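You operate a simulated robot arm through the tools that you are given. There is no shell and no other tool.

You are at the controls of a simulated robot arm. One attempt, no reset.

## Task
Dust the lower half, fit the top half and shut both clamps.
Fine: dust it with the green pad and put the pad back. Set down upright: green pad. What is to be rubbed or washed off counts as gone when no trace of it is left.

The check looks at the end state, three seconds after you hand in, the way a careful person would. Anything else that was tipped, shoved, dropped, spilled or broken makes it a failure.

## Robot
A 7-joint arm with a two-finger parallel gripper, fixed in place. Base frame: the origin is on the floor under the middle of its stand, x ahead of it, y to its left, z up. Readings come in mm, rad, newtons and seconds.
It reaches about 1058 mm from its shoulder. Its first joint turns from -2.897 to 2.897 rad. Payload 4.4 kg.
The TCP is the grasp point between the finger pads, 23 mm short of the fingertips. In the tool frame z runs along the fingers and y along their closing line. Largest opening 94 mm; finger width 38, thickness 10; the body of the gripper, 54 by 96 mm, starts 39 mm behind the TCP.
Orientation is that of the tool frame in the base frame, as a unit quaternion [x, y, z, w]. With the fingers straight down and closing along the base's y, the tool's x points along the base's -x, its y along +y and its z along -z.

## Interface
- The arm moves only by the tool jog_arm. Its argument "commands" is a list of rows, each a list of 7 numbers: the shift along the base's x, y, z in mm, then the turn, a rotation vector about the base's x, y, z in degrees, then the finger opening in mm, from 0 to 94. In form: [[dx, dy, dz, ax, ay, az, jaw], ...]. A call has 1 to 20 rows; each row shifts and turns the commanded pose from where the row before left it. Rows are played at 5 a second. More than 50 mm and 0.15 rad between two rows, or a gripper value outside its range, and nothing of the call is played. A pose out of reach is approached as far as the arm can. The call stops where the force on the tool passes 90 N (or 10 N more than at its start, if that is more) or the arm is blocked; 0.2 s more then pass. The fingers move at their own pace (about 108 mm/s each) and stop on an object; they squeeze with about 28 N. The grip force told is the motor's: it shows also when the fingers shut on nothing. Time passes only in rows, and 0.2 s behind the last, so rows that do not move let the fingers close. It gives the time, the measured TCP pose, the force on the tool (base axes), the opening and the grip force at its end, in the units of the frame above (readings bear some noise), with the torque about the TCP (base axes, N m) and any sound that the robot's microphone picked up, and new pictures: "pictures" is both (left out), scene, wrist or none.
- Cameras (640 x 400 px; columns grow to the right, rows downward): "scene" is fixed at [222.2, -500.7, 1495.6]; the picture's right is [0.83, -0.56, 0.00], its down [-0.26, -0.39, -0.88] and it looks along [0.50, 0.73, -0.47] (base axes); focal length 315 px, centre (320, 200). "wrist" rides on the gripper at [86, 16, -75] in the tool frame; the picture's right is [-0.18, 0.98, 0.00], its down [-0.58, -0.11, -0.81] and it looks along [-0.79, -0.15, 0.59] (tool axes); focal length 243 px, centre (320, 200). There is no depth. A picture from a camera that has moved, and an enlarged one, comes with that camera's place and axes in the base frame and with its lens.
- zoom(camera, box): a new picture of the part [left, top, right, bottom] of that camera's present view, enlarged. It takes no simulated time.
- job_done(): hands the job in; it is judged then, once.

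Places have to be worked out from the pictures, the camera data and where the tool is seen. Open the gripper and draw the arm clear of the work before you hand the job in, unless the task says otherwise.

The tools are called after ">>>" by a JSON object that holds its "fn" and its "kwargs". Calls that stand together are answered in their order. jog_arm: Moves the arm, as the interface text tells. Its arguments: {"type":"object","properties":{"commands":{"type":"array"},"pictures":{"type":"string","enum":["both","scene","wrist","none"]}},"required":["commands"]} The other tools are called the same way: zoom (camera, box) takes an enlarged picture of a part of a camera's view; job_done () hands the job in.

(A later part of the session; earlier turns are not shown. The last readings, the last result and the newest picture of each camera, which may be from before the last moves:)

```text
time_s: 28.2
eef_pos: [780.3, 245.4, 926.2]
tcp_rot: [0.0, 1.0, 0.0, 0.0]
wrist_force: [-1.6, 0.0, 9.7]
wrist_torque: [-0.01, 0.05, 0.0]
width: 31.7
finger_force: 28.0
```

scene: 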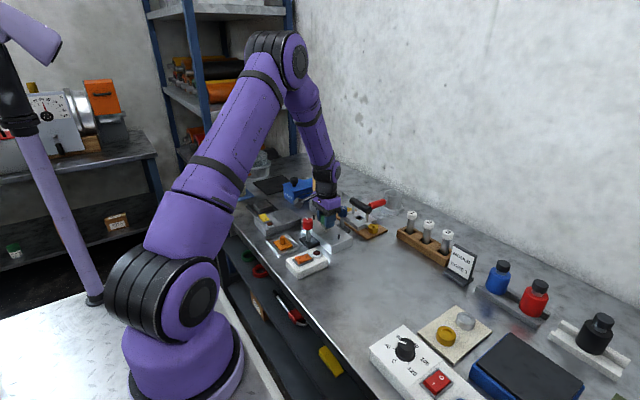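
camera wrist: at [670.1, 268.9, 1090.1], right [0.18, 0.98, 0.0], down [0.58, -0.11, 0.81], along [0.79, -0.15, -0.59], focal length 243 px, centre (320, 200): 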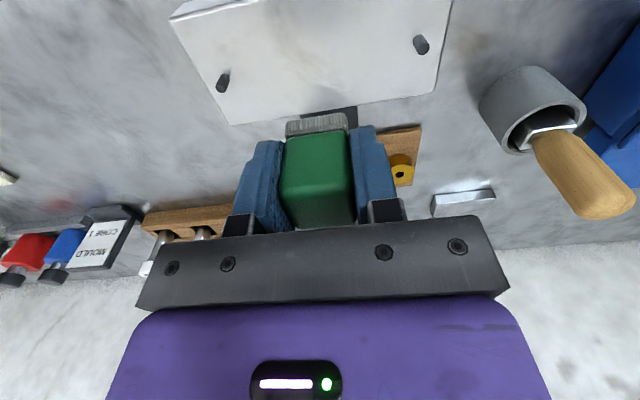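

Force is steady at about 10 N. I finish the upper part of the pattern, ending near the middle.

>>> {"fn": "jog_arm", "kwargs": {"commands": [[0, 12, 0, 0, 0, 0, 20], [-12, 0, 0, 0, 0, 0, 20], [-11, 0, 0, 0, 0, 0, 20], [-11, 0, 0, 0, 0, 0, 20], [-11, 0, 0, 0, 0, 0, 20], [0, 12, 0, 0, 0, 0, 20], [11, 0, 0, 0, 0, 0, 20], [11, 0, 0, 0, 0, 0, 20], [11, 0, 0, 0, 0, 0, 20], [12, 0, 0, 0, 0, 0, 20], [-8, -9, 0, 0, 0, 0, 20], [-8, -9, 0, 0, 0, 0, 20], [-8, -9, 0, 0, 0, 0, 20], [-8, -9, 0, 0, 0, 0, 20], [10, 9, 0, 0, 0, 0, 20], [0, 0, 40, 0, 0, 0, 20], [0, 0, 50, 0, 0, 0, 20], [0, 0, 0, 0, 0, 0, 20]], "pictures": "both"}}

>>> {"fn": "zoom", "kwargs": {"camera": "wrist", "box": [165, 0, 465, 130]}}

>>> {"fn": "zoom", "kwargs": {"camera": "wrist", "box": [250, 10, 390, 110]}}

>>> {"fn": "zoom", "kwargs": {"camera": "scene", "box": [312, 212, 348, 242]}}

```text
time_s: 32.0
eef_pos: [760.2, 244.4, 1019.2]
tcp_rot: [0.0, 1.0, 0.0, 0.0]
wrist_force: [1.1, 0.2, -0.9]
wrist_torque: [0.05, 0.03, -0.05]
width: 31.5
finger_force: 27.8
camera wrist: at [673.4, 260.6, 1093.3], right [0.19, 0.98, 0.0], down [0.58, -0.11, 0.81], along [0.79, -0.15, -0.59], focal length 243 px, centre (320, 200)
```

scene: 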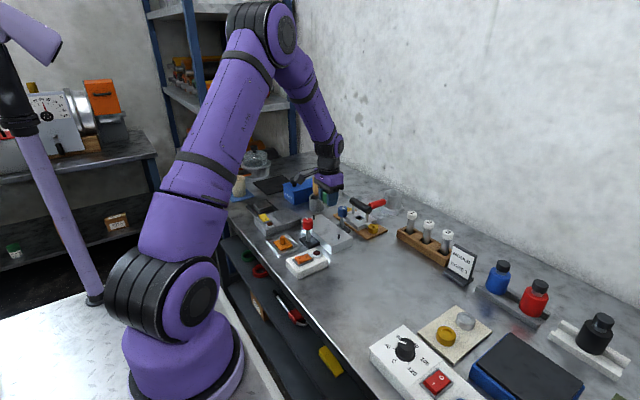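
wrist: 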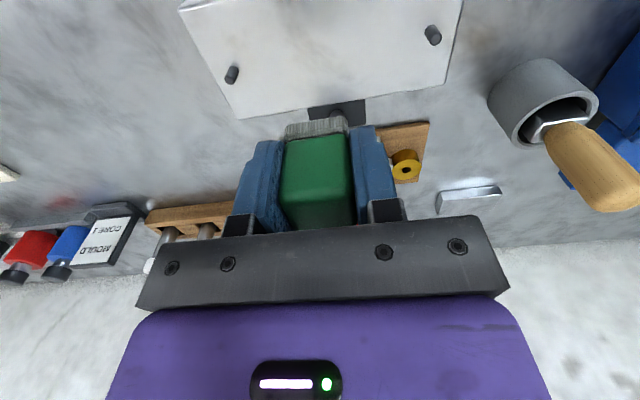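

```text
2.13 times, centred on (315, 65) of wrist
camera zoom: at [673.4, 260.6, 1093.3], right [0.19, 0.98, 0.0], down [0.58, -0.11, 0.81], along [0.79, -0.15, -0.59], focal length 518 px, centre (331, 488)
```

zoom: 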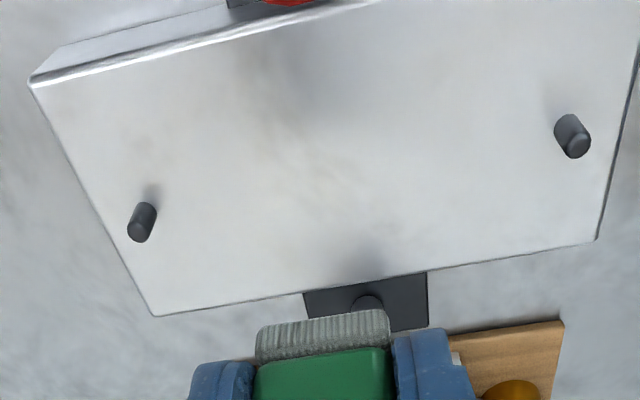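

```text
4.00 times, centred on (320, 60) of wrist
camera zoom: at [673.4, 260.6, 1093.3], right [0.19, 0.98, 0.0], down [0.58, -0.11, 0.81], along [0.79, -0.15, -0.59], focal length 970 px, centre (320, 760)
```

zoom: 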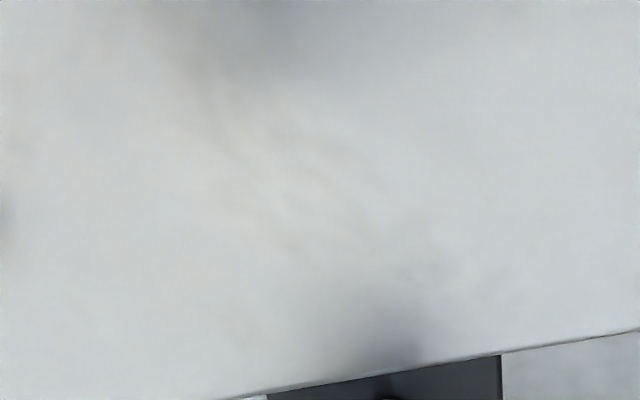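

```text
13.33 times, centred on (330, 227) of scene
camera zoom: at [222.2, -500.7, 1495.6], right [0.83, -0.56, 0.0], down [-0.26, -0.39, -0.88], along [0.5, 0.73, -0.47], focal length 4201 px, centre (187, -160)
```

zoom: 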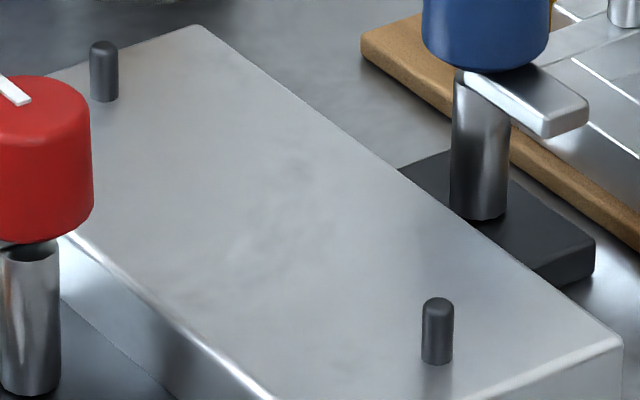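

The image is unchanged after the second pass, so what remains is just the metal's own sheen and the dust is gone. I carry the pad back over its original place at (849.4, 118.8), staying above the knobs.

>>> {"fn": "jog_arm", "kwargs": {"commands": [[0, -40, 0, 0, 0, 0, 20], [12, -40, 0, 0, 0, 0, 20], [30, -35, 0, 0, 0, 0, 20], [30, -10, 0, 0, 0, 0, 20], [20, 0, 0, 0, 0, 0, 20], [0, 0, -40, 0, 0, 0, 20], [0, 0, -40, 0, 0, 0, 20], [0, 0, -20, 0, 0, 0, 20], [0, 0, 0, 0, 0, 0, 20], [0, 0, 0, 0, 0, 0, 20]], "pictures": "both"}}

```text
time_s: 34.2
eef_pos: [848.7, 117.1, 917.7]
tcp_rot: [0.0, 1.0, -0.001, 0.0]
wrist_force: [0.2, 0.5, -0.6]
wrist_torque: [0.0, -0.02, 0.01]
width: 31.7
finger_force: 28.1
camera wrist: at [761.4, 133.7, 991.5], right [0.18, 0.98, 0.0], down [0.58, -0.11, 0.81], along [0.79, -0.15, -0.59], focal length 243 px, centre (320, 200)
```

scene: 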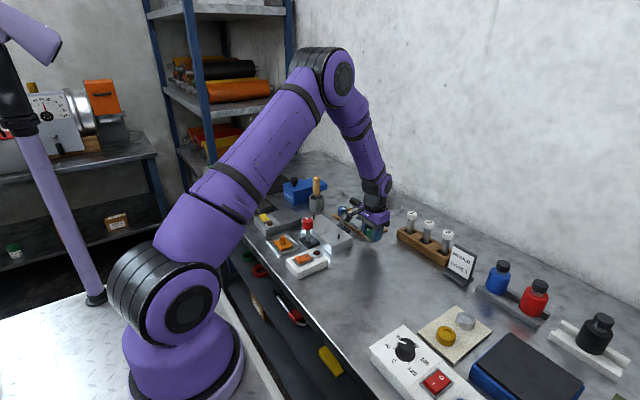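
wrist: 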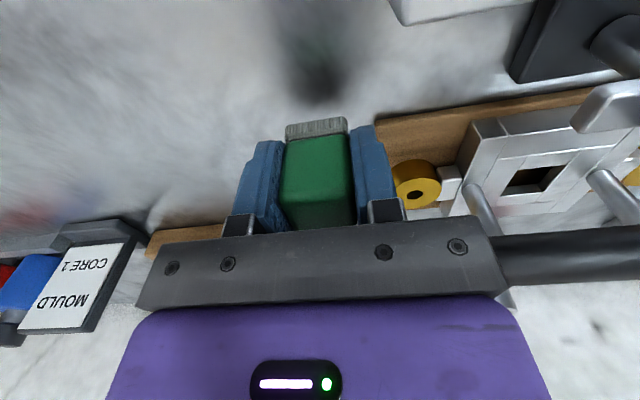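

I'm nearly over the original spot. I nudge +1.5 mm in y and lower gently until the pad touches.

>>> {"fn": "jog_arm", "kwargs": {"commands": [[0.5, 1.5, -8, 0, 0, 0, 20], [0, 0, -8, 0, 0, 0, 20], [0, 0, -4, 0, 0, 0, 20], [0, 0, 0, 0, 0, 0, 20]], "pictures": "none"}}

```text
time_s: 35.2
eef_pos: [850.7, 118.5, 897.8]
tcp_rot: [0.0, 1.0, 0.001, 0.0]
wrist_force: [0.4, -0.9, -2.2]
wrist_torque: [-0.04, 0.02, -0.02]
width: 31.9
finger_force: 27.8
```

>>> {"fn": "jog_arm", "kwargs": {"commands": [[-0.5, 0, -1.5, 0, 0, 0, 20], [0, 0, -1, 0, 0, 0, 20], [0, 0, 0, 0, 0, 0, 20]], "pictures": "none"}}

```text
time_s: 36.0
eef_pos: [850.4, 119.9, 894.8]
tcp_rot: [0.0, 1.0, -0.001, 0.0]
wrist_force: [-0.5, -0.2, -0.6]
wrist_torque: [0.01, -0.02, 0.02]
width: 31.5
finger_force: 28.0
```

No contact force yet at z 894.8, so I continue down in 1 mm steps.

>>> {"fn": "jog_arm", "kwargs": {"commands": [[0, 0, -1, 0, 0, 0, 20], [0, 0, 0, 0, 0, 0, 20]], "pictures": "none"}}

>>> {"fn": "jog_arm", "kwargs": {"commands": [[0, 0, -1, 0, 0, 0, 20], [0, 0, 0, 0, 0, 0, 20]], "pictures": "both"}}

```text
time_s: 36.6
eef_pos: [849.1, 120.7, 893.2]
tcp_rot: [0.0, 1.0, 0.0, -0.001]
wrist_force: [0.1, -0.4, -0.1]
wrist_torque: [-0.03, 0.02, -0.03]
width: 31.5
finger_force: 27.9
```

```text
time_s: 37.2
eef_pos: [849.6, 121.4, 892.6]
tcp_rot: [0.0, 1.0, 0.0, 0.0]
wrist_force: [-0.1, 0.1, -1.6]
wrist_torque: [0.03, -0.01, -0.03]
width: 31.7
finger_force: 27.6
camera wrist: at [762.3, 137.1, 966.9], right [0.18, 0.98, 0.0], down [0.58, -0.11, 0.81], along [0.79, -0.15, -0.59], focal length 243 px, centre (320, 200)
```

scene: 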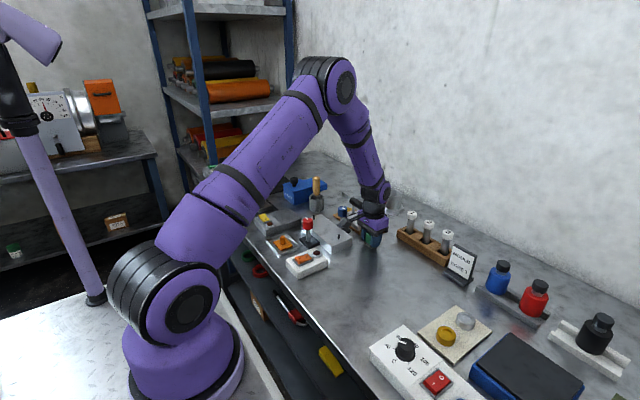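
wrist: 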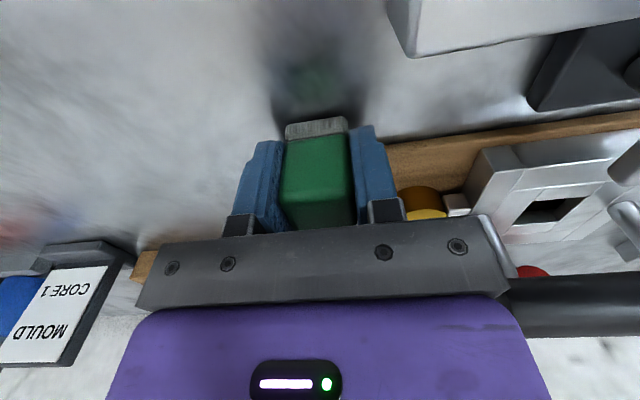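

>>> {"fn": "zoom", "kwargs": {"camera": "scene", "box": [350, 215, 400, 255]}}

>>> {"fn": "jog_arm", "kwargs": {"commands": [[0, -1, -1, 0, 0, 0, 20], [0, 0, 0, 0, 0, 0, 20]], "pictures": "none"}}

```text
10.00 times, centred on (375, 235) of scene
camera zoom: at [222.2, -500.7, 1495.6], right [0.83, -0.56, 0.0], down [-0.26, -0.39, -0.88], along [0.5, 0.73, -0.47], focal length 3151 px, centre (-230, -150)
```

zoom: 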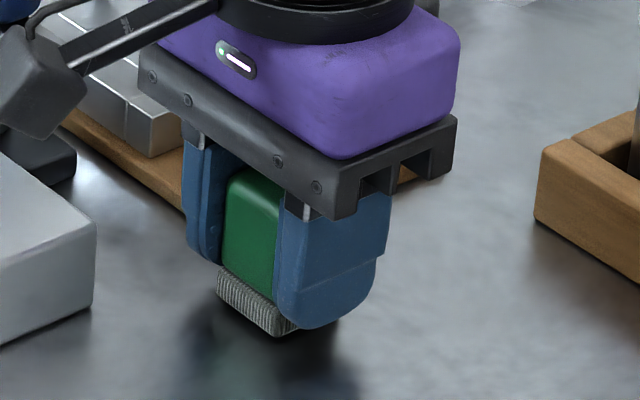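

```text
time_s: 37.8
eef_pos: [849.6, 120.3, 892.0]
tcp_rot: [0.0, 1.0, 0.0, 0.0]
wrist_force: [0.1, -0.3, -0.8]
wrist_torque: [0.0, -0.01, -0.01]
width: 31.3
finger_force: 28.2
```

The pad seems to have slid slightly up in the grip and is still just above the bench. I keep lowering in 1 mm steps.

>>> {"fn": "jog_arm", "kwargs": {"commands": [[0, 0, -1, 0, 0, 0, 20], [0, 0, 0, 0, 0, 0, 20]], "pictures": "none"}}

>>> {"fn": "jog_arm", "kwargs": {"commands": [[0, 0, -1, 0, 0, 0, 20], [0, 0, 0, 0, 0, 0, 20]], "pictures": "none"}}

```text
time_s: 38.4
eef_pos: [850.2, 120.8, 891.2]
tcp_rot: [0.0, 1.0, 0.001, 0.0]
wrist_force: [-1.0, 0.3, 3.0]
wrist_torque: [0.0, 0.04, -0.02]
width: 31.7
finger_force: 28.1
```

```text
time_s: 39.0
eef_pos: [849.7, 119.5, 890.4]
tcp_rot: [0.0, 1.0, 0.0, 0.001]
wrist_force: [0.6, -0.7, 19.9]
wrist_torque: [-0.02, 0.03, -0.01]
width: 31.9
finger_force: 28.1
```

The pad is now on the bench (20 N). I relax the press by 0.8 mm and open the jaws slightly to release it.

>>> {"fn": "jog_arm", "kwargs": {"commands": [[0, 0, 0.8, 0, 0, 0, 20], [0, 0, 0, 0, 0, 0, 20], [0, 0, 0, 0, 0, 0, 38], [0, 0, 0, 0, 0, 0, 38]], "pictures": "wrist"}}

```text
time_s: 40.0
eef_pos: [849.4, 119.8, 889.4]
tcp_rot: [0.0, 1.0, 0.001, 0.001]
wrist_force: [0.0, 0.1, 0.0]
wrist_torque: [-0.03, -0.01, -0.04]
width: 37.5
finger_force: 0.1
camera wrist: at [761.9, 136.0, 964.3], right [0.18, 0.98, 0.0], down [0.58, -0.11, 0.81], along [0.79, -0.15, -0.59], focal length 243 px, centre (320, 200)
```

wrist: 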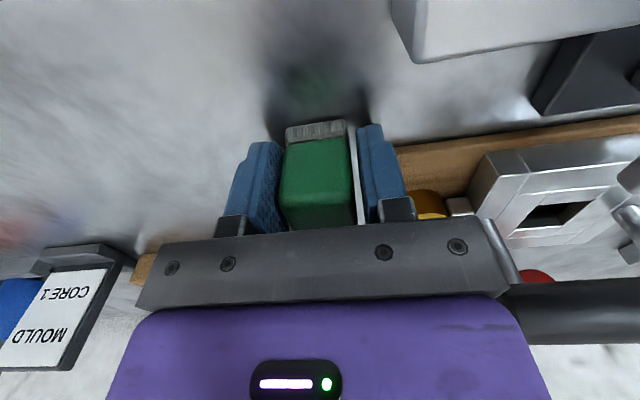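

>>> {"fn": "zoom", "kwargs": {"camera": "wrist", "box": [210, 90, 430, 240]}}

```text
2.67 times, centred on (320, 165) of wrist
camera zoom: at [761.9, 136.0, 964.3], right [0.18, 0.98, 0.0], down [0.58, -0.11, 0.81], along [0.79, -0.15, -0.59], focal length 647 px, centre (320, 293)
```

zoom: 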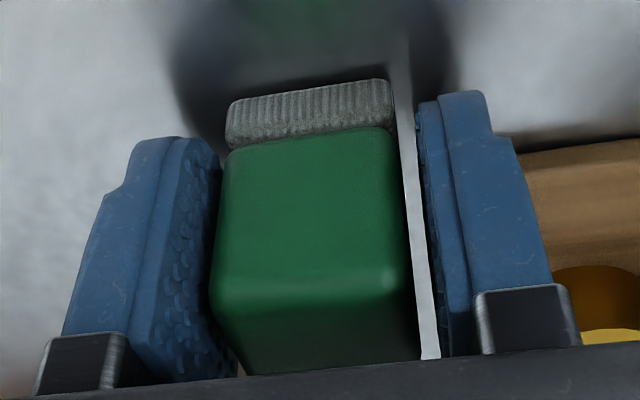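

The pad stands upright with even gaps. I lift straight up, then rotate the tool +90° about z in free space, so the fingers close along x for the handle bar, while moving toward the top half.

>>> {"fn": "jog_arm", "kwargs": {"commands": [[0, 0, 10, 0, 0, 0, 38], [0, 0, 25, 0, 0, 0, 40], [0, 0, 40, 0, 0, 0, 45], [0, 0, 40, 0, 0, 0, 50], [0, 0, 30, 0, 0, 0, 50], [0, 0, 0, 0, 0, 0, 50]], "pictures": "both"}}

>>> {"fn": "zoom", "kwargs": {"camera": "scene", "box": [340, 190, 410, 260]}}

```text
time_s: 41.4
eef_pos: [851.8, 121.5, 1034.6]
tcp_rot: [0.001, 1.0, 0.0, 0.0]
wrist_force: [0.2, 0.9, -0.6]
wrist_torque: [0.02, 0.0, 0.0]
width: 50.0
finger_force: 0.1
camera wrist: at [764.4, 137.4, 1108.7], right [0.19, 0.98, 0.0], down [0.58, -0.11, 0.81], along [0.79, -0.15, -0.59], focal length 243 px, centre (320, 200)
```

scene: 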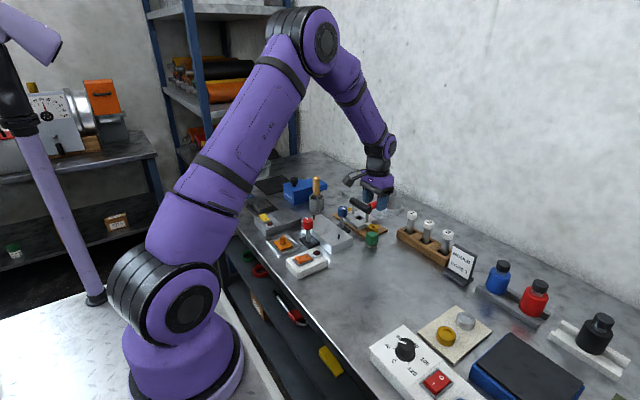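
wrist: 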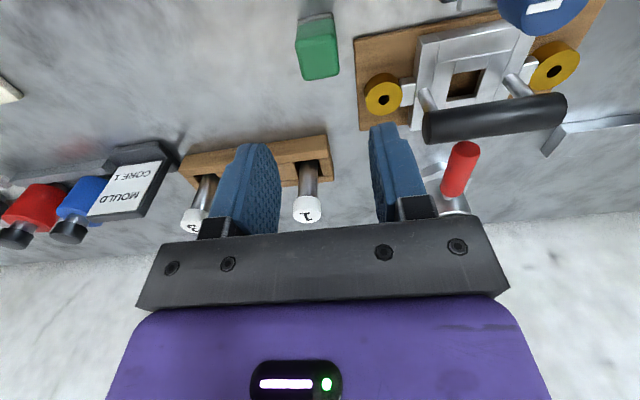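

```text
5.71 times, centred on (375, 225) of scene
camera zoom: at [222.2, -500.7, 1495.6], right [0.83, -0.56, 0.0], down [-0.26, -0.39, -0.88], along [0.5, 0.73, -0.47], focal length 1800 px, centre (6, 57)
```

zoom: 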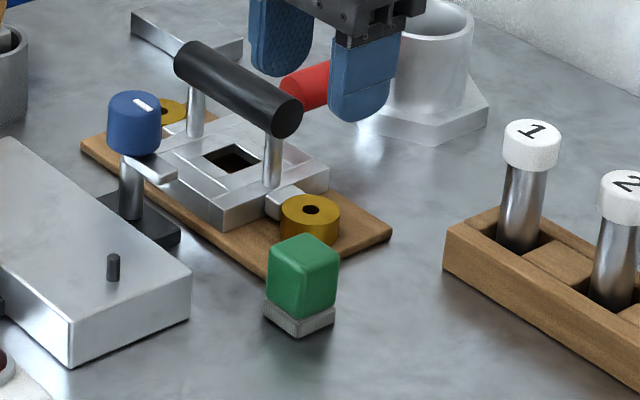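

The pad is upright in its old spot. From here the top half is well in view, so I zoom in to measure the bushings and bar.

>>> {"fn": "zoom", "kwargs": {"camera": "wrist", "box": [340, 0, 640, 200]}}

```text
2.00 times, centred on (490, 100) of wrist
camera zoom: at [764.4, 137.4, 1108.7], right [0.19, 0.98, 0.0], down [0.58, -0.11, 0.81], along [0.79, -0.15, -0.59], focal length 485 px, centre (-20, 400)
```

zoom: 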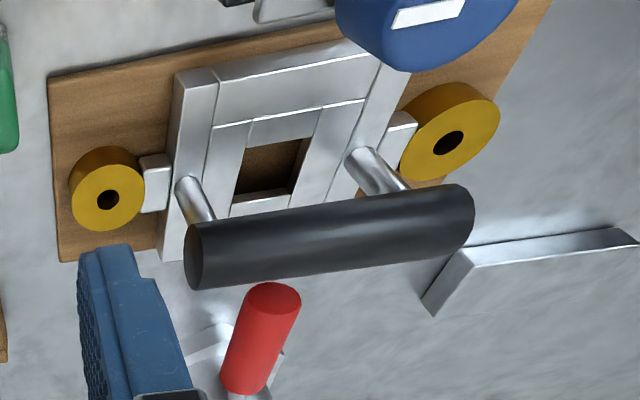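

Now I rotate +90° about z while moving to above the bar at roughly (915, 249).

>>> {"fn": "jog_arm", "kwargs": {"commands": [[5.7, 11.6, 0, 0, 0, 8.1818, 50], [5.7, 11.6, 0, 0, 0, 8.1818, 50], [5.7, 11.6, 0, 0, 0, 8.1818, 50], [5.7, 11.6, 0, 0, 0, 8.1818, 50], [5.7, 11.6, 0, 0, 0, 8.1818, 50], [5.7, 11.6, 0, 0, 0, 8.1818, 50], [5.7, 11.6, 0, 0, 0, 8.1818, 50], [5.7, 11.6, 0, 0, 0, 8.1818, 50], [5.7, 11.6, 0, 0, 0, 8.1818, 50], [5.7, 11.6, 0, 0, 0, 8.1818, 50], [5.7, 11.6, 0, 0, 0, 8.182, 50], [0, 0, 0, 0, 0, 0, 50], [0, 0, 0, 0, 0, 0, 50]], "pictures": "both"}}

```text
time_s: 44.2
eef_pos: [911.8, 247.1, 1033.1]
tcp_rot: [0.707, -0.707, 0.0, -0.001]
wrist_force: [0.2, 0.1, 0.4]
wrist_torque: [0.03, 0.01, -0.02]
width: 50.1
finger_force: 0.1
camera wrist: at [895.9, 161.7, 1108.4], right [-0.98, 0.18, 0.0], down [0.11, 0.58, 0.81], along [0.15, 0.79, -0.59], focal length 243 px, centre (320, 200)
```

scene: 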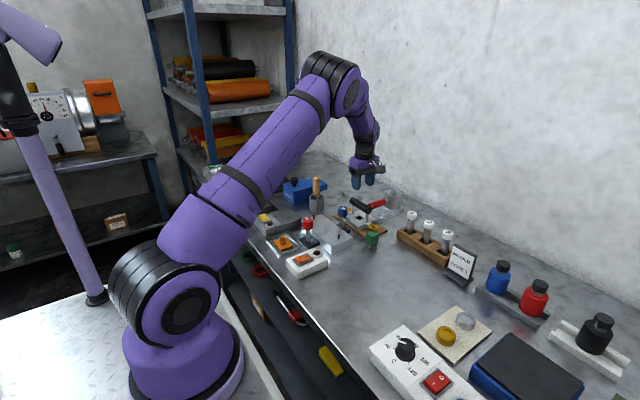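
wrist: 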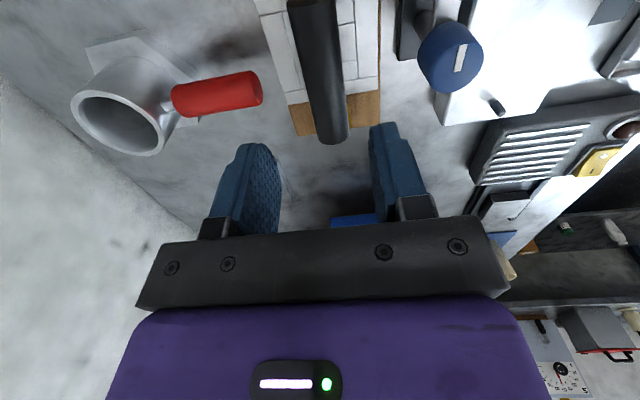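

>>> {"fn": "zoom", "kwargs": {"camera": "wrist", "box": [160, 0, 500, 200]}}

>>> {"fn": "zoom", "kwargs": {"camera": "scene", "box": [330, 150, 410, 250]}}

```text
1.88 times, centred on (330, 100) of wrist
camera zoom: at [895.9, 161.7, 1108.4], right [-0.98, 0.18, 0.0], down [0.11, 0.58, 0.81], along [0.15, 0.79, -0.59], focal length 457 px, centre (301, 388)
```

zoom: 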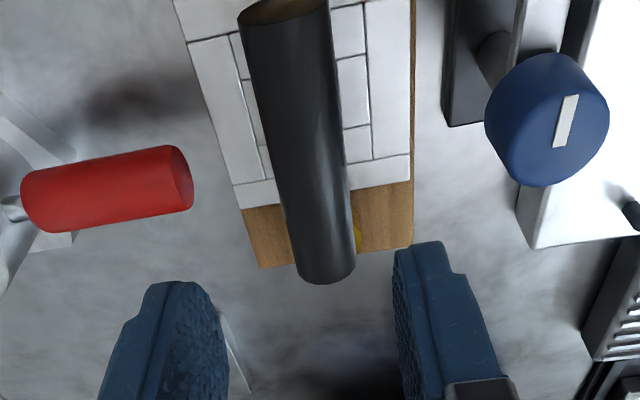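

```text
4.00 times, centred on (370, 200) of scene
camera zoom: at [222.2, -500.7, 1495.6], right [0.83, -0.56, 0.0], down [-0.26, -0.39, -0.88], along [0.5, 0.73, -0.47], focal length 1260 px, centre (120, 200)
```

zoom: 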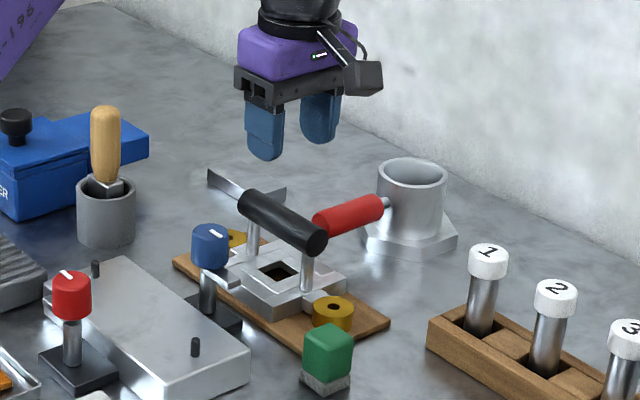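

From two views the bar runs along y at x ≈ 910, y 204–304, z ≈ 935, and the bushing centres are near (910, 175) and (910, 325). The pins are near (755, 175) and (755, 325). I centre over the bar and lower partway.

>>> {"fn": "jog_arm", "kwargs": {"commands": [[-1.5, 3, -20, 0, 0, 0, 50], [0, 0, -25, 0, 0, 0, 50], [0, 0, -15, 0, 0, 0, 50], [0, 0, 0, 0, 0, 0, 50], [0, 0, 0, 0, 0, 0, 50]], "pictures": "both"}}

>>> {"fn": "zoom", "kwargs": {"camera": "wrist", "box": [180, 40, 460, 240]}}

>>> {"fn": "zoom", "kwargs": {"camera": "scene", "box": [330, 160, 410, 240]}}

```text
time_s: 45.4
eef_pos: [910.7, 250.6, 972.6]
tcp_rot: [-0.706, 0.708, 0.0, 0.0]
wrist_force: [0.1, 0.2, 0.4]
wrist_torque: [0.01, -0.01, -0.02]
width: 50.0
finger_force: 0.1
camera wrist: at [894.2, 164.6, 1047.8], right [-0.98, 0.19, 0.0], down [0.11, 0.58, 0.81], along [0.15, 0.79, -0.59], focal length 243 px, centre (320, 200)
```

scene: 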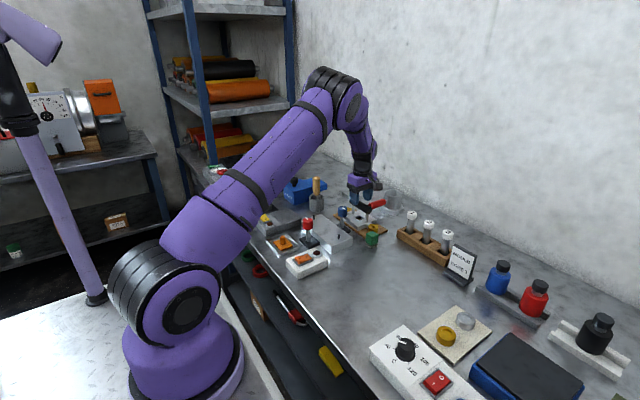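
wrist: 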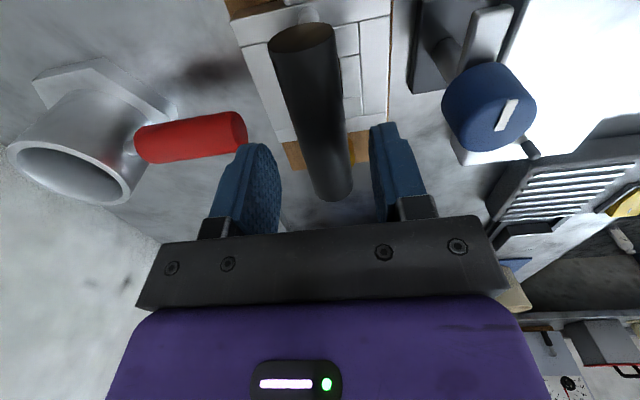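

```text
2.00 times, centred on (320, 140) of wrist
camera zoom: at [894.2, 164.6, 1047.8], right [-0.98, 0.19, 0.0], down [0.11, 0.58, 0.81], along [0.15, 0.79, -0.59], focal length 485 px, centre (320, 320)
```

zoom: 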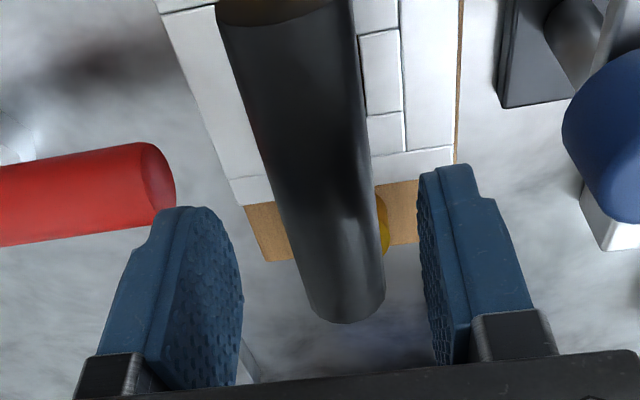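

```text
5.00 times, centred on (370, 200) of scene
camera zoom: at [222.2, -500.7, 1495.6], right [0.83, -0.56, 0.0], down [-0.26, -0.39, -0.88], along [0.5, 0.73, -0.47], focal length 1575 px, centre (70, 200)
```

zoom: 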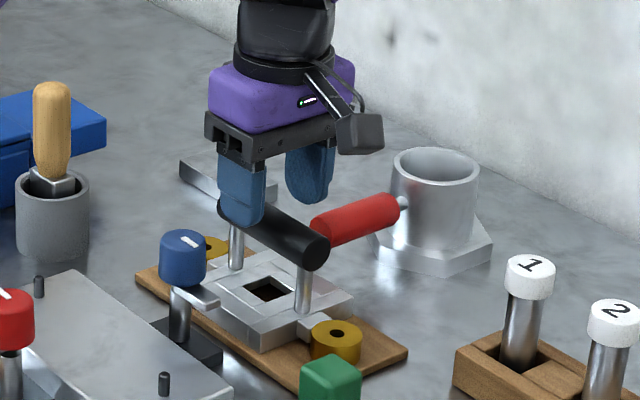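

The bar is centred between the fingers within about 1 mm and the red handle is clear. I lower the last 37 mm so the pads are level with the bar axis.

>>> {"fn": "jog_arm", "kwargs": {"commands": [[0.5, 0, -12, 0, 0, 0, 50], [0, 0, -12, 0, 0, 0, 50], [0, 0, -10, 0, 0, 0, 50], [0, 0, -3, 0, 0, 0, 50], [0, 0, 0, 0, 0, 0, 50]], "pictures": "both"}}

>>> {"fn": "zoom", "kwargs": {"camera": "scene", "box": [330, 160, 410, 240]}}

>>> {"fn": "zoom", "kwargs": {"camera": "wrist", "box": [180, 40, 460, 240]}}

```text
time_s: 46.6
eef_pos: [911.4, 249.7, 937.4]
tcp_rot: [-0.707, 0.708, 0.0, -0.001]
wrist_force: [0.4, 0.7, 0.7]
wrist_torque: [-0.02, -0.02, 0.01]
width: 50.1
finger_force: 0.1
camera wrist: at [894.6, 163.6, 1012.1], right [-0.98, 0.19, 0.0], down [0.11, 0.58, 0.81], along [0.15, 0.79, -0.59], focal length 243 px, centre (320, 200)
```

scene: 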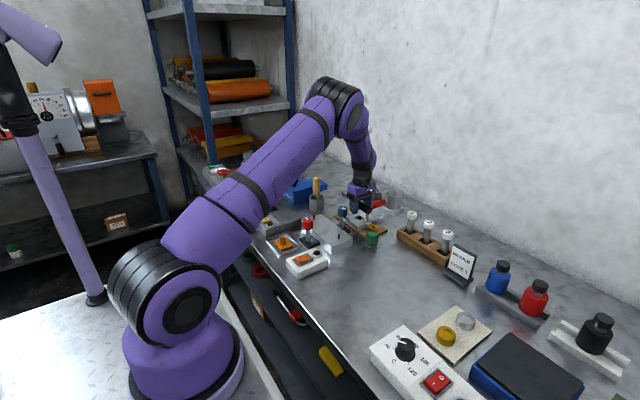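
wrist: 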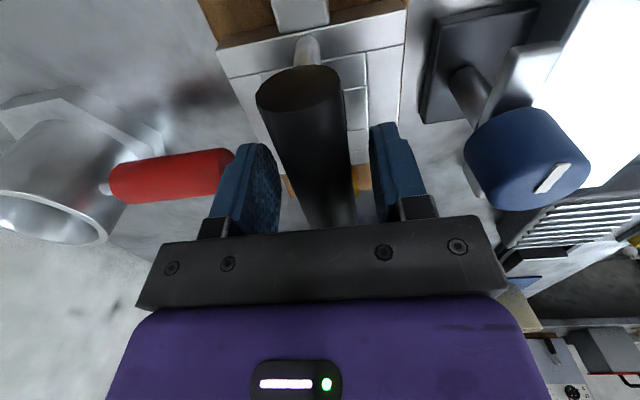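

```text
5.00 times, centred on (370, 200) of scene
camera zoom: at [222.2, -500.7, 1495.6], right [0.83, -0.56, 0.0], down [-0.26, -0.39, -0.88], along [0.5, 0.73, -0.47], focal length 1575 px, centre (70, 200)
```

zoom: 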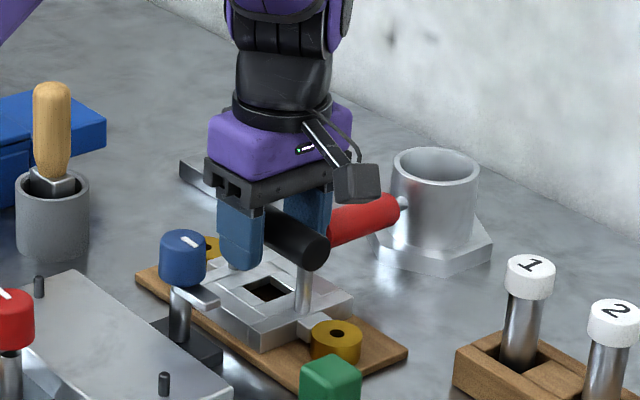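

```text
2.00 times, centred on (320, 140) of wrist
camera zoom: at [894.6, 163.6, 1012.1], right [-0.98, 0.19, 0.0], down [0.11, 0.58, 0.81], along [0.15, 0.79, -0.59], focal length 485 px, centre (320, 320)
```

zoom: 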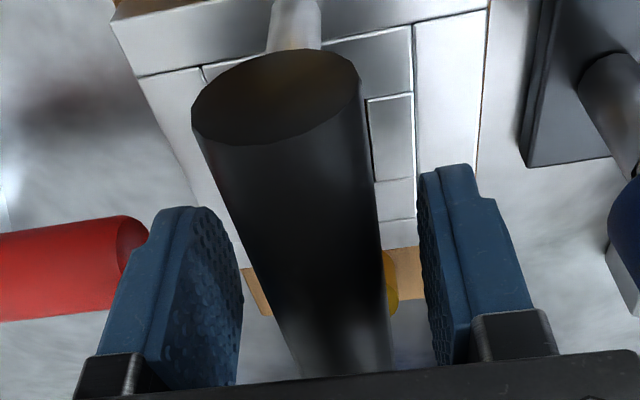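

The TCP is level with the bar axis (z ≈ 935–937), with the bar between the pads. I close on it.

>>> {"fn": "jog_arm", "kwargs": {"commands": [[0, 0, -1.5, 0, 0, 0, 50], [0, 0, 0, 0, 0, 0, 30], [0, 0, 0, 0, 0, 0, 15], [0, 0, 0, 0, 0, 0, 15], [0, 0, 0, 0, 0, 0, 15]], "pictures": "wrist"}}

```text
time_s: 47.8
eef_pos: [911.8, 249.7, 936.6]
tcp_rot: [-0.707, 0.708, -0.001, 0.0]
wrist_force: [0.2, 1.1, -1.1]
wrist_torque: [0.01, 0.04, 0.84]
width: 23.6
finger_force: 27.9
camera wrist: at [894.5, 163.9, 1011.0], right [-0.98, 0.19, 0.0], down [0.11, 0.58, 0.81], along [0.15, 0.79, -0.59], focal length 243 px, centre (320, 200)
```

wrist: 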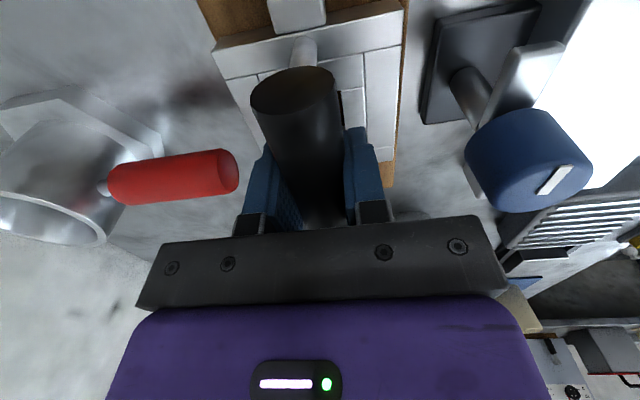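

Gripped at 23.6 mm. I lift 15 mm slowly and check that the top half comes up evenly, leaving the board.

>>> {"fn": "jog_arm", "kwargs": {"commands": [[0, 0, 2, 0, 0, 0, 15], [0, 0, 4, 0, 0, 0, 15], [0, 0, 5, 0, 0, 0, 15], [0, 0, 4, 0, 0, 0, 15], [0, 0, 0, 0, 0, 0, 15]], "pictures": "both"}}

>>> {"fn": "zoom", "kwargs": {"camera": "scene", "box": [330, 160, 410, 240]}}

```text
time_s: 49.0
eef_pos: [911.7, 251.1, 950.6]
tcp_rot: [-0.706, 0.708, 0.0, -0.001]
wrist_force: [0.9, 0.8, -5.4]
wrist_torque: [0.0, -0.01, 0.06]
width: 23.7
finger_force: 28.7
camera wrist: at [894.3, 164.4, 1026.2], right [-0.98, 0.19, 0.0], down [0.11, 0.58, 0.81], along [0.15, 0.79, -0.59], focal length 243 px, centre (320, 200)
```

scene: 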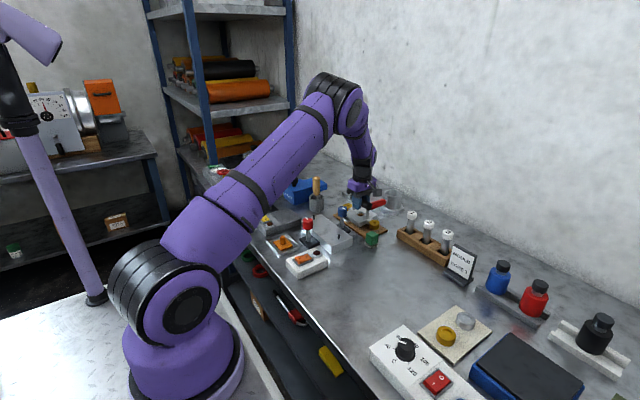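
wrist: 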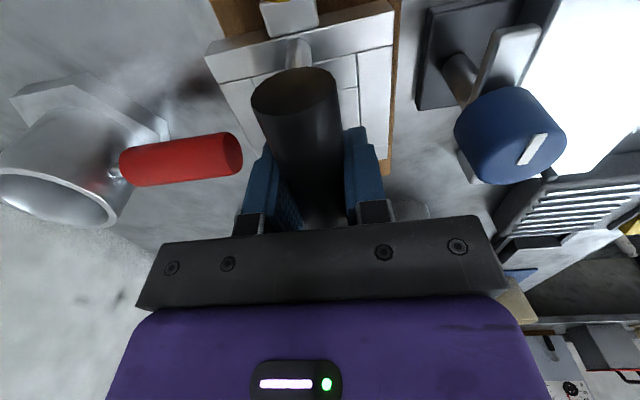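

```text
5.00 times, centred on (370, 200) of scene
camera zoom: at [222.2, -500.7, 1495.6], right [0.83, -0.56, 0.0], down [-0.26, -0.39, -0.88], along [0.5, 0.73, -0.47], focal length 1575 px, centre (70, 200)
```

zoom: 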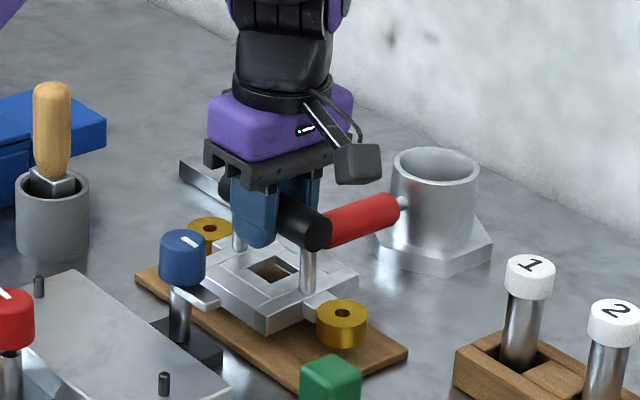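

The top half lifts cleanly and level (5.4 N). I raise it well above the blue knob (top about 955) and carry it 155 mm in -x over the lower half.

>>> {"fn": "jog_arm", "kwargs": {"commands": [[0, 0, 35, 0, 0, 0, 15], [0, 0, 35, 0, 0, 0, 15], [0, 0, 32, 0, 0, 0, 15], [-30, 0, 0, 0, 0, 0, 15], [-35, 0, 0, 0, 0, 0, 15], [-35, 0, 0, 0, 0, 0, 15], [-35, 0, 0, 0, 0, 0, 15], [-20, 0, 0, 0, 0, 0, 15], [0, 0, 0, 0, 0, 0, 15], [0, 0, 0, 0, 0, 0, 15]], "pictures": "both"}}

>>> {"fn": "zoom", "kwargs": {"camera": "scene", "box": [275, 175, 375, 255]}}

```text
time_s: 51.2
eef_pos: [757.0, 248.9, 1053.2]
tcp_rot: [-0.707, 0.707, -0.001, 0.0]
wrist_force: [0.2, 0.3, -4.4]
wrist_torque: [0.01, 0.03, 0.01]
width: 27.0
finger_force: 27.9
camera wrist: at [739.5, 163.2, 1127.3], right [-0.98, 0.19, 0.0], down [0.11, 0.58, 0.81], along [0.15, 0.79, -0.59], focal length 243 px, centre (320, 200)
```

scene: 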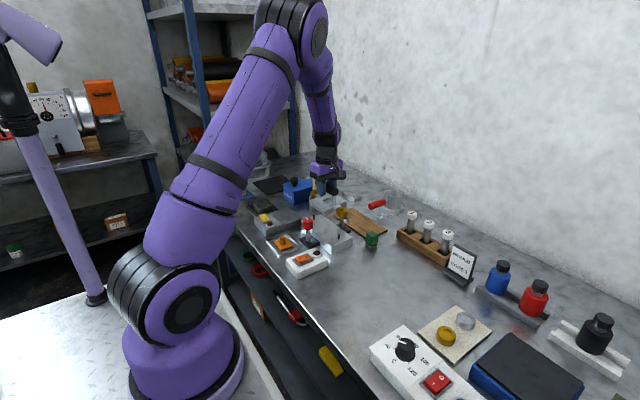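
wrist: 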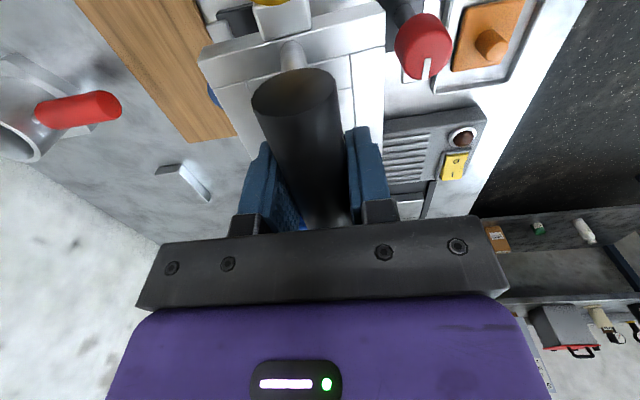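

```text
5.00 times, centred on (325, 215) of scene
camera zoom: at [222.2, -500.7, 1495.6], right [0.83, -0.56, 0.0], down [-0.26, -0.39, -0.88], along [0.5, 0.73, -0.47], focal length 1575 px, centre (295, 125)
```

zoom: 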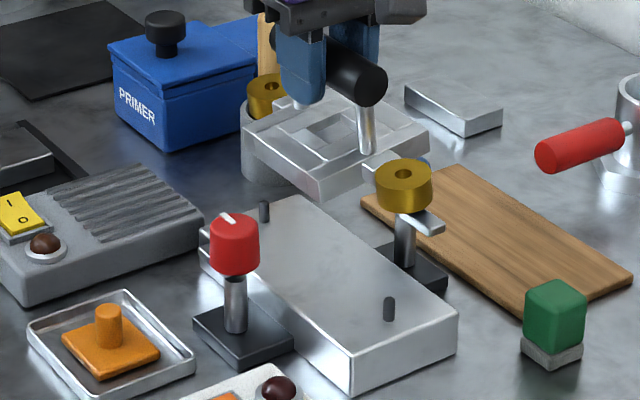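

The grip width changed from 23.7 to 27.0 mm during the carry, so I look closely at the grip before going on.

>>> {"fn": "zoom", "kwargs": {"camera": "wrist", "box": [180, 20, 420, 240]}}

>>> {"fn": "zoom", "kwargs": {"camera": "scene", "box": [305, 165, 365, 220]}}

>>> {"fn": "jog_arm", "kwargs": {"commands": [[0, 0, 0, 0, 0, 0, 15], [0, 0, 0, 0, 0, 0, 15]], "pictures": "wrist"}}

```text
1.82 times, centred on (300, 130) of wrist
camera zoom: at [739.5, 163.2, 1127.3], right [-0.98, 0.19, 0.0], down [0.11, 0.58, 0.81], along [0.15, 0.79, -0.59], focal length 441 px, centre (356, 327)
```

zoom: 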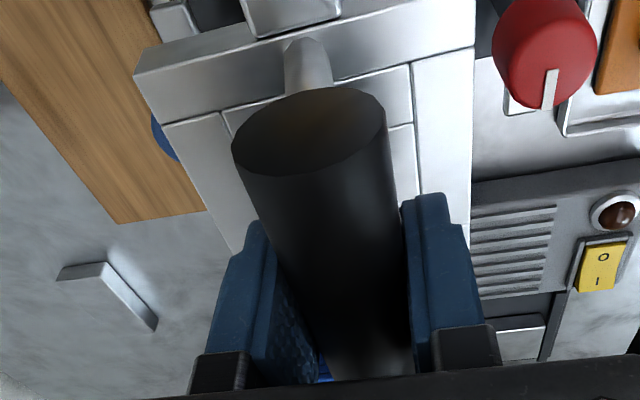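

```text
7.27 times, centred on (335, 192) of scene
camera zoom: at [222.2, -500.7, 1495.6], right [0.83, -0.56, 0.0], down [-0.26, -0.39, -0.88], along [0.5, 0.73, -0.47], focal length 2291 px, centre (211, 254)
```

zoom: 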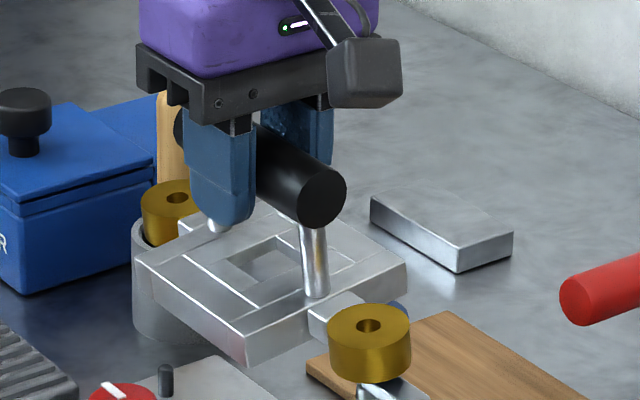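

```text
time_s: 51.8
eef_pos: [756.9, 250.4, 1052.4]
tcp_rot: [-0.706, 0.708, 0.0, 0.0]
wrist_force: [0.2, 0.9, -4.7]
wrist_torque: [-0.01, 0.02, 0.01]
width: 27.3
finger_force: 28.0
camera wrist: at [739.6, 163.2, 1127.3], right [-0.98, 0.19, 0.0], down [0.11, 0.58, 0.81], along [0.15, 0.79, -0.59], focal length 243 px, centre (320, 200)
```

wrist: 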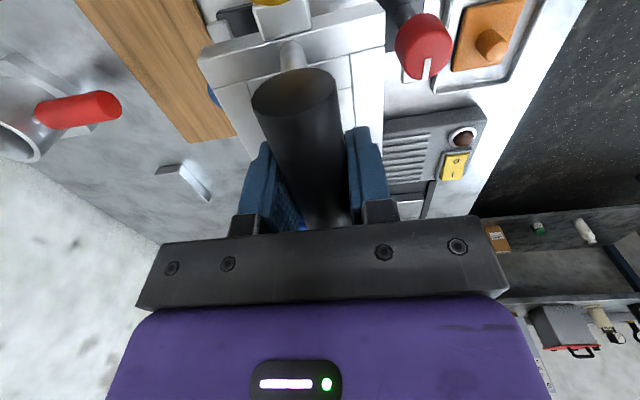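

>>> {"fn": "zoom", "kwargs": {"camera": "scene", "box": [315, 190, 355, 225]}}

```text
11.43 times, centred on (335, 208) of scene
camera zoom: at [222.2, -500.7, 1495.6], right [0.83, -0.56, 0.0], down [-0.26, -0.39, -0.88], along [0.5, 0.73, -0.47], focal length 3601 px, centre (149, 114)
```

zoom: 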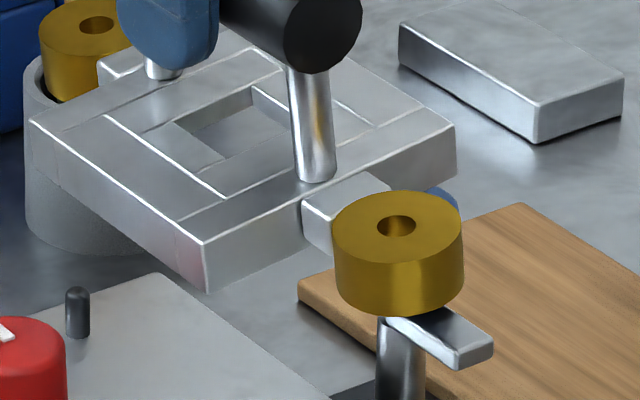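

The top half swung about 7° around the bar during the carry, with its +x side up. I tilt the tool slowly by +7° about y to bring the part level, then check it again.

>>> {"fn": "jog_arm", "kwargs": {"commands": [[0, 0, 0, 0, 1, 0, 15], [0, 0, 0, 0, 1, 0, 15], [0, 0, 0, 0, 1, 0, 15], [0, 0, 0, 0, 1, 0, 15], [0, 0, 0, 0, 1, 0, 15], [0, 0, 0, 0, 1, 0, 15], [0, 0, 0, 0, 1, 0, 15], [0, 0, 0, 0, 0, 0, 15], [0, 0, 0, 0, 0, 0, 15]], "pictures": "wrist"}}

>>> {"fn": "zoom", "kwargs": {"camera": "scene", "box": [315, 190, 355, 225]}}

>>> {"fn": "zoom", "kwargs": {"camera": "scene", "box": [290, 165, 370, 250]}}

```text
time_s: 53.8
eef_pos: [758.2, 249.9, 1052.0]
tcp_rot: [0.706, -0.706, -0.043, 0.043]
wrist_force: [0.1, 0.6, -5.0]
wrist_torque: [0.02, 0.01, -0.04]
width: 27.2
finger_force: 27.9
camera wrist: at [749.9, 164.0, 1128.5], right [-0.98, 0.19, 0.12], down [0.21, 0.58, 0.79], along [0.08, 0.79, -0.61], focal length 243 px, centre (320, 200)
```

wrist: 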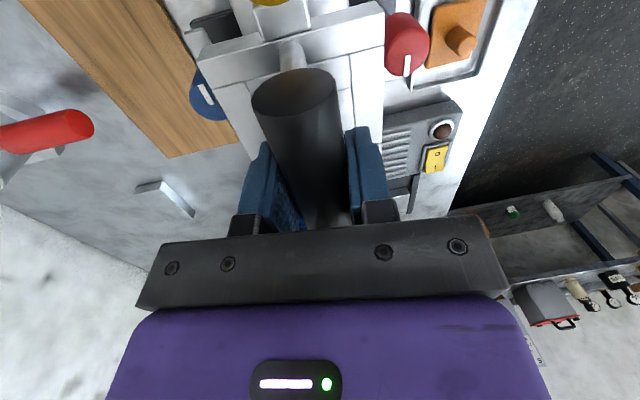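

```text
11.43 times, centred on (335, 208) of scene
camera zoom: at [222.2, -500.7, 1495.6], right [0.83, -0.56, 0.0], down [-0.26, -0.39, -0.88], along [0.5, 0.73, -0.47], focal length 3601 px, centre (149, 114)
```

zoom: 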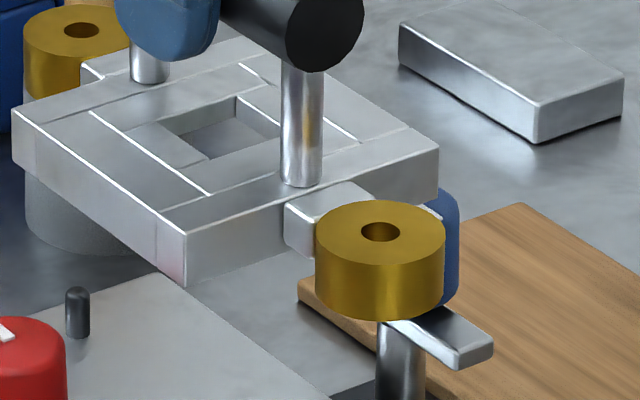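

```text
4.71 times, centred on (330, 208) of scene
camera zoom: at [222.2, -500.7, 1495.6], right [0.83, -0.56, 0.0], down [-0.26, -0.39, -0.88], along [0.5, 0.73, -0.47], focal length 1483 px, centre (273, 165)
```

zoom: 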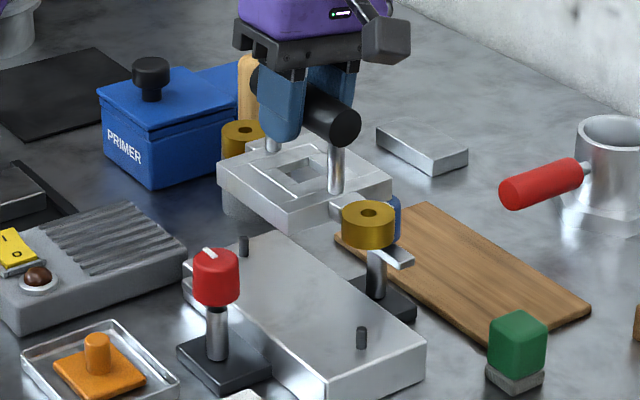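

Now it is level: the edge slope matches the expected value. With TCP readings calibrated against my earlier measurements, the pins correspond to TCP ≈ (757.2, 250). I lower slowly between the knobs to just above the pins.

>>> {"fn": "jog_arm", "kwargs": {"commands": [[-1, 0, -6, 0, 0, 0, 15], [0, 0, -10, 0, 0, 0, 15], [0, 0, -12, 0, 0, 0, 15], [0, 0, -12, 0, 0, 0, 15], [0, 0, -12, 0, 0, 0, 15], [0, 0, -8, 0, 0, 0, 15], [0, 0, 0, 0, 0, 0, 15], [0, 0, 0, 0, 0, 0, 15]], "pictures": "both"}}

>>> {"fn": "zoom", "kwargs": {"camera": "scene", "box": [300, 190, 360, 245]}}

```text
time_s: 55.6
eef_pos: [755.5, 249.8, 993.7]
tcp_rot: [-0.706, 0.706, 0.044, -0.043]
wrist_force: [0.9, 0.6, -3.4]
wrist_torque: [0.01, -0.03, -0.03]
width: 27.3
finger_force: 27.7
camera wrist: at [747.8, 163.8, 1069.3], right [-0.98, 0.19, 0.12], down [0.21, 0.58, 0.79], along [0.08, 0.79, -0.61], focal length 243 px, centre (320, 200)
```

scene: 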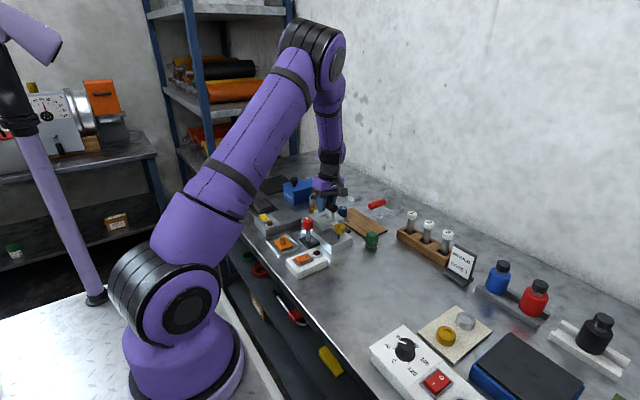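
wrist: 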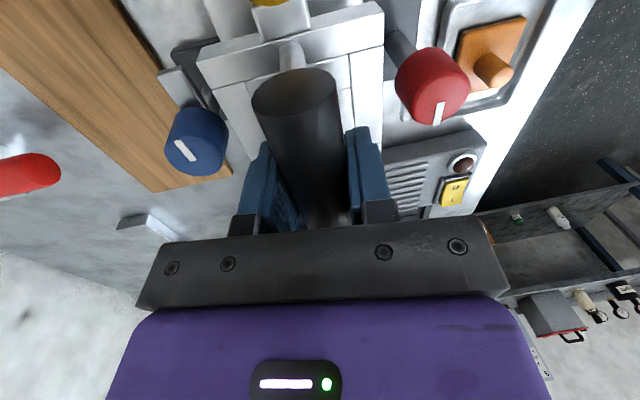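

```text
7.27 times, centred on (330, 218) of scene
camera zoom: at [222.2, -500.7, 1495.6], right [0.83, -0.56, 0.0], down [-0.26, -0.39, -0.88], along [0.5, 0.73, -0.47], focal length 2291 px, centre (247, 73)
```

zoom: 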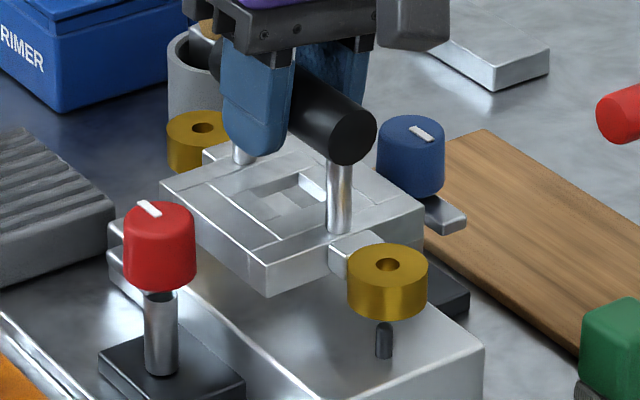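

The near bushing sits right above its pin (about 0.6 mm off along the image), which agrees with my coordinates. I nudge -0.5 mm in x and lower slowly toward the pin tops.

>>> {"fn": "jog_arm", "kwargs": {"commands": [[-0.5, 0, -5, 0, 0, 0, 15], [0, 0, -5, 0, 0, 0, 15], [0, 0, -3, 0, 0, 0, 15], [0, 0, 0, 0, 0, 0, 15]], "pictures": "none"}}

>>> {"fn": "zoom", "kwargs": {"camera": "scene", "box": [300, 190, 360, 245]}}

```text
time_s: 56.6
eef_pos: [754.5, 249.8, 982.1]
tcp_rot: [-0.705, 0.706, 0.043, -0.043]
wrist_force: [-1.0, 0.2, -4.1]
wrist_torque: [0.0, 0.02, 0.0]
width: 27.5
finger_force: 28.0
```

```text
7.27 times, centred on (330, 218) of scene
camera zoom: at [222.2, -500.7, 1495.6], right [0.83, -0.56, 0.0], down [-0.26, -0.39, -0.88], along [0.5, 0.73, -0.47], focal length 2291 px, centre (247, 73)
```

zoom: 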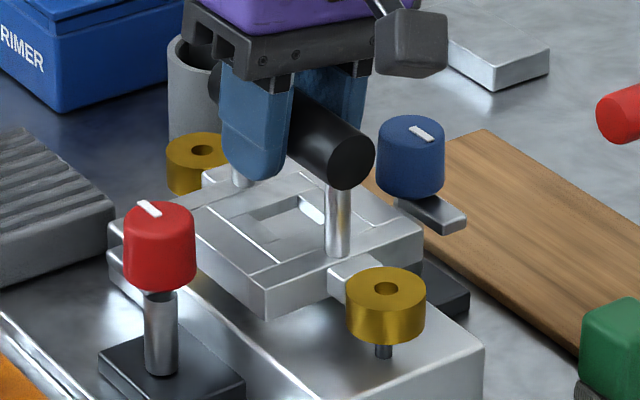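

>>> {"fn": "jog_arm", "kwargs": {"commands": [[0, 0, -2, 0, 0, 0, 15], [0, 0, -2, 0, 0, 0, 15], [0, 0, -2, 0, 0, 0, 15], [0, 0, 0, 0, 0, 0, 15]], "pictures": "none"}}

>>> {"fn": "zoom", "kwargs": {"camera": "scene", "box": [300, 190, 360, 245]}}

```text
time_s: 57.6
eef_pos: [755.2, 251.4, 975.7]
tcp_rot: [-0.705, 0.707, 0.043, -0.044]
wrist_force: [0.4, 0.5, -4.7]
wrist_torque: [0.01, 0.02, -0.01]
width: 27.3
finger_force: 27.9
```

```text
7.27 times, centred on (330, 218) of scene
camera zoom: at [222.2, -500.7, 1495.6], right [0.83, -0.56, 0.0], down [-0.26, -0.39, -0.88], along [0.5, 0.73, -0.47], focal length 2291 px, centre (247, 73)
```

zoom: 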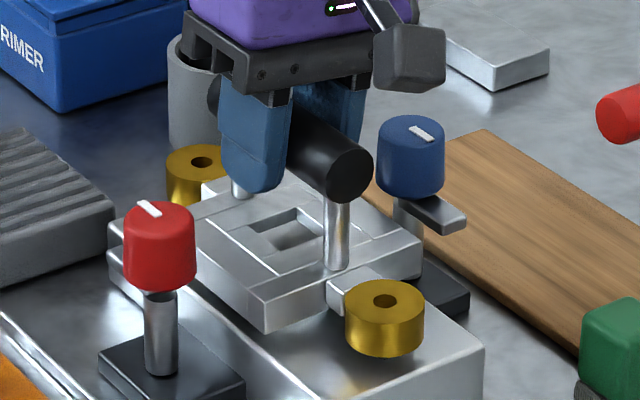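

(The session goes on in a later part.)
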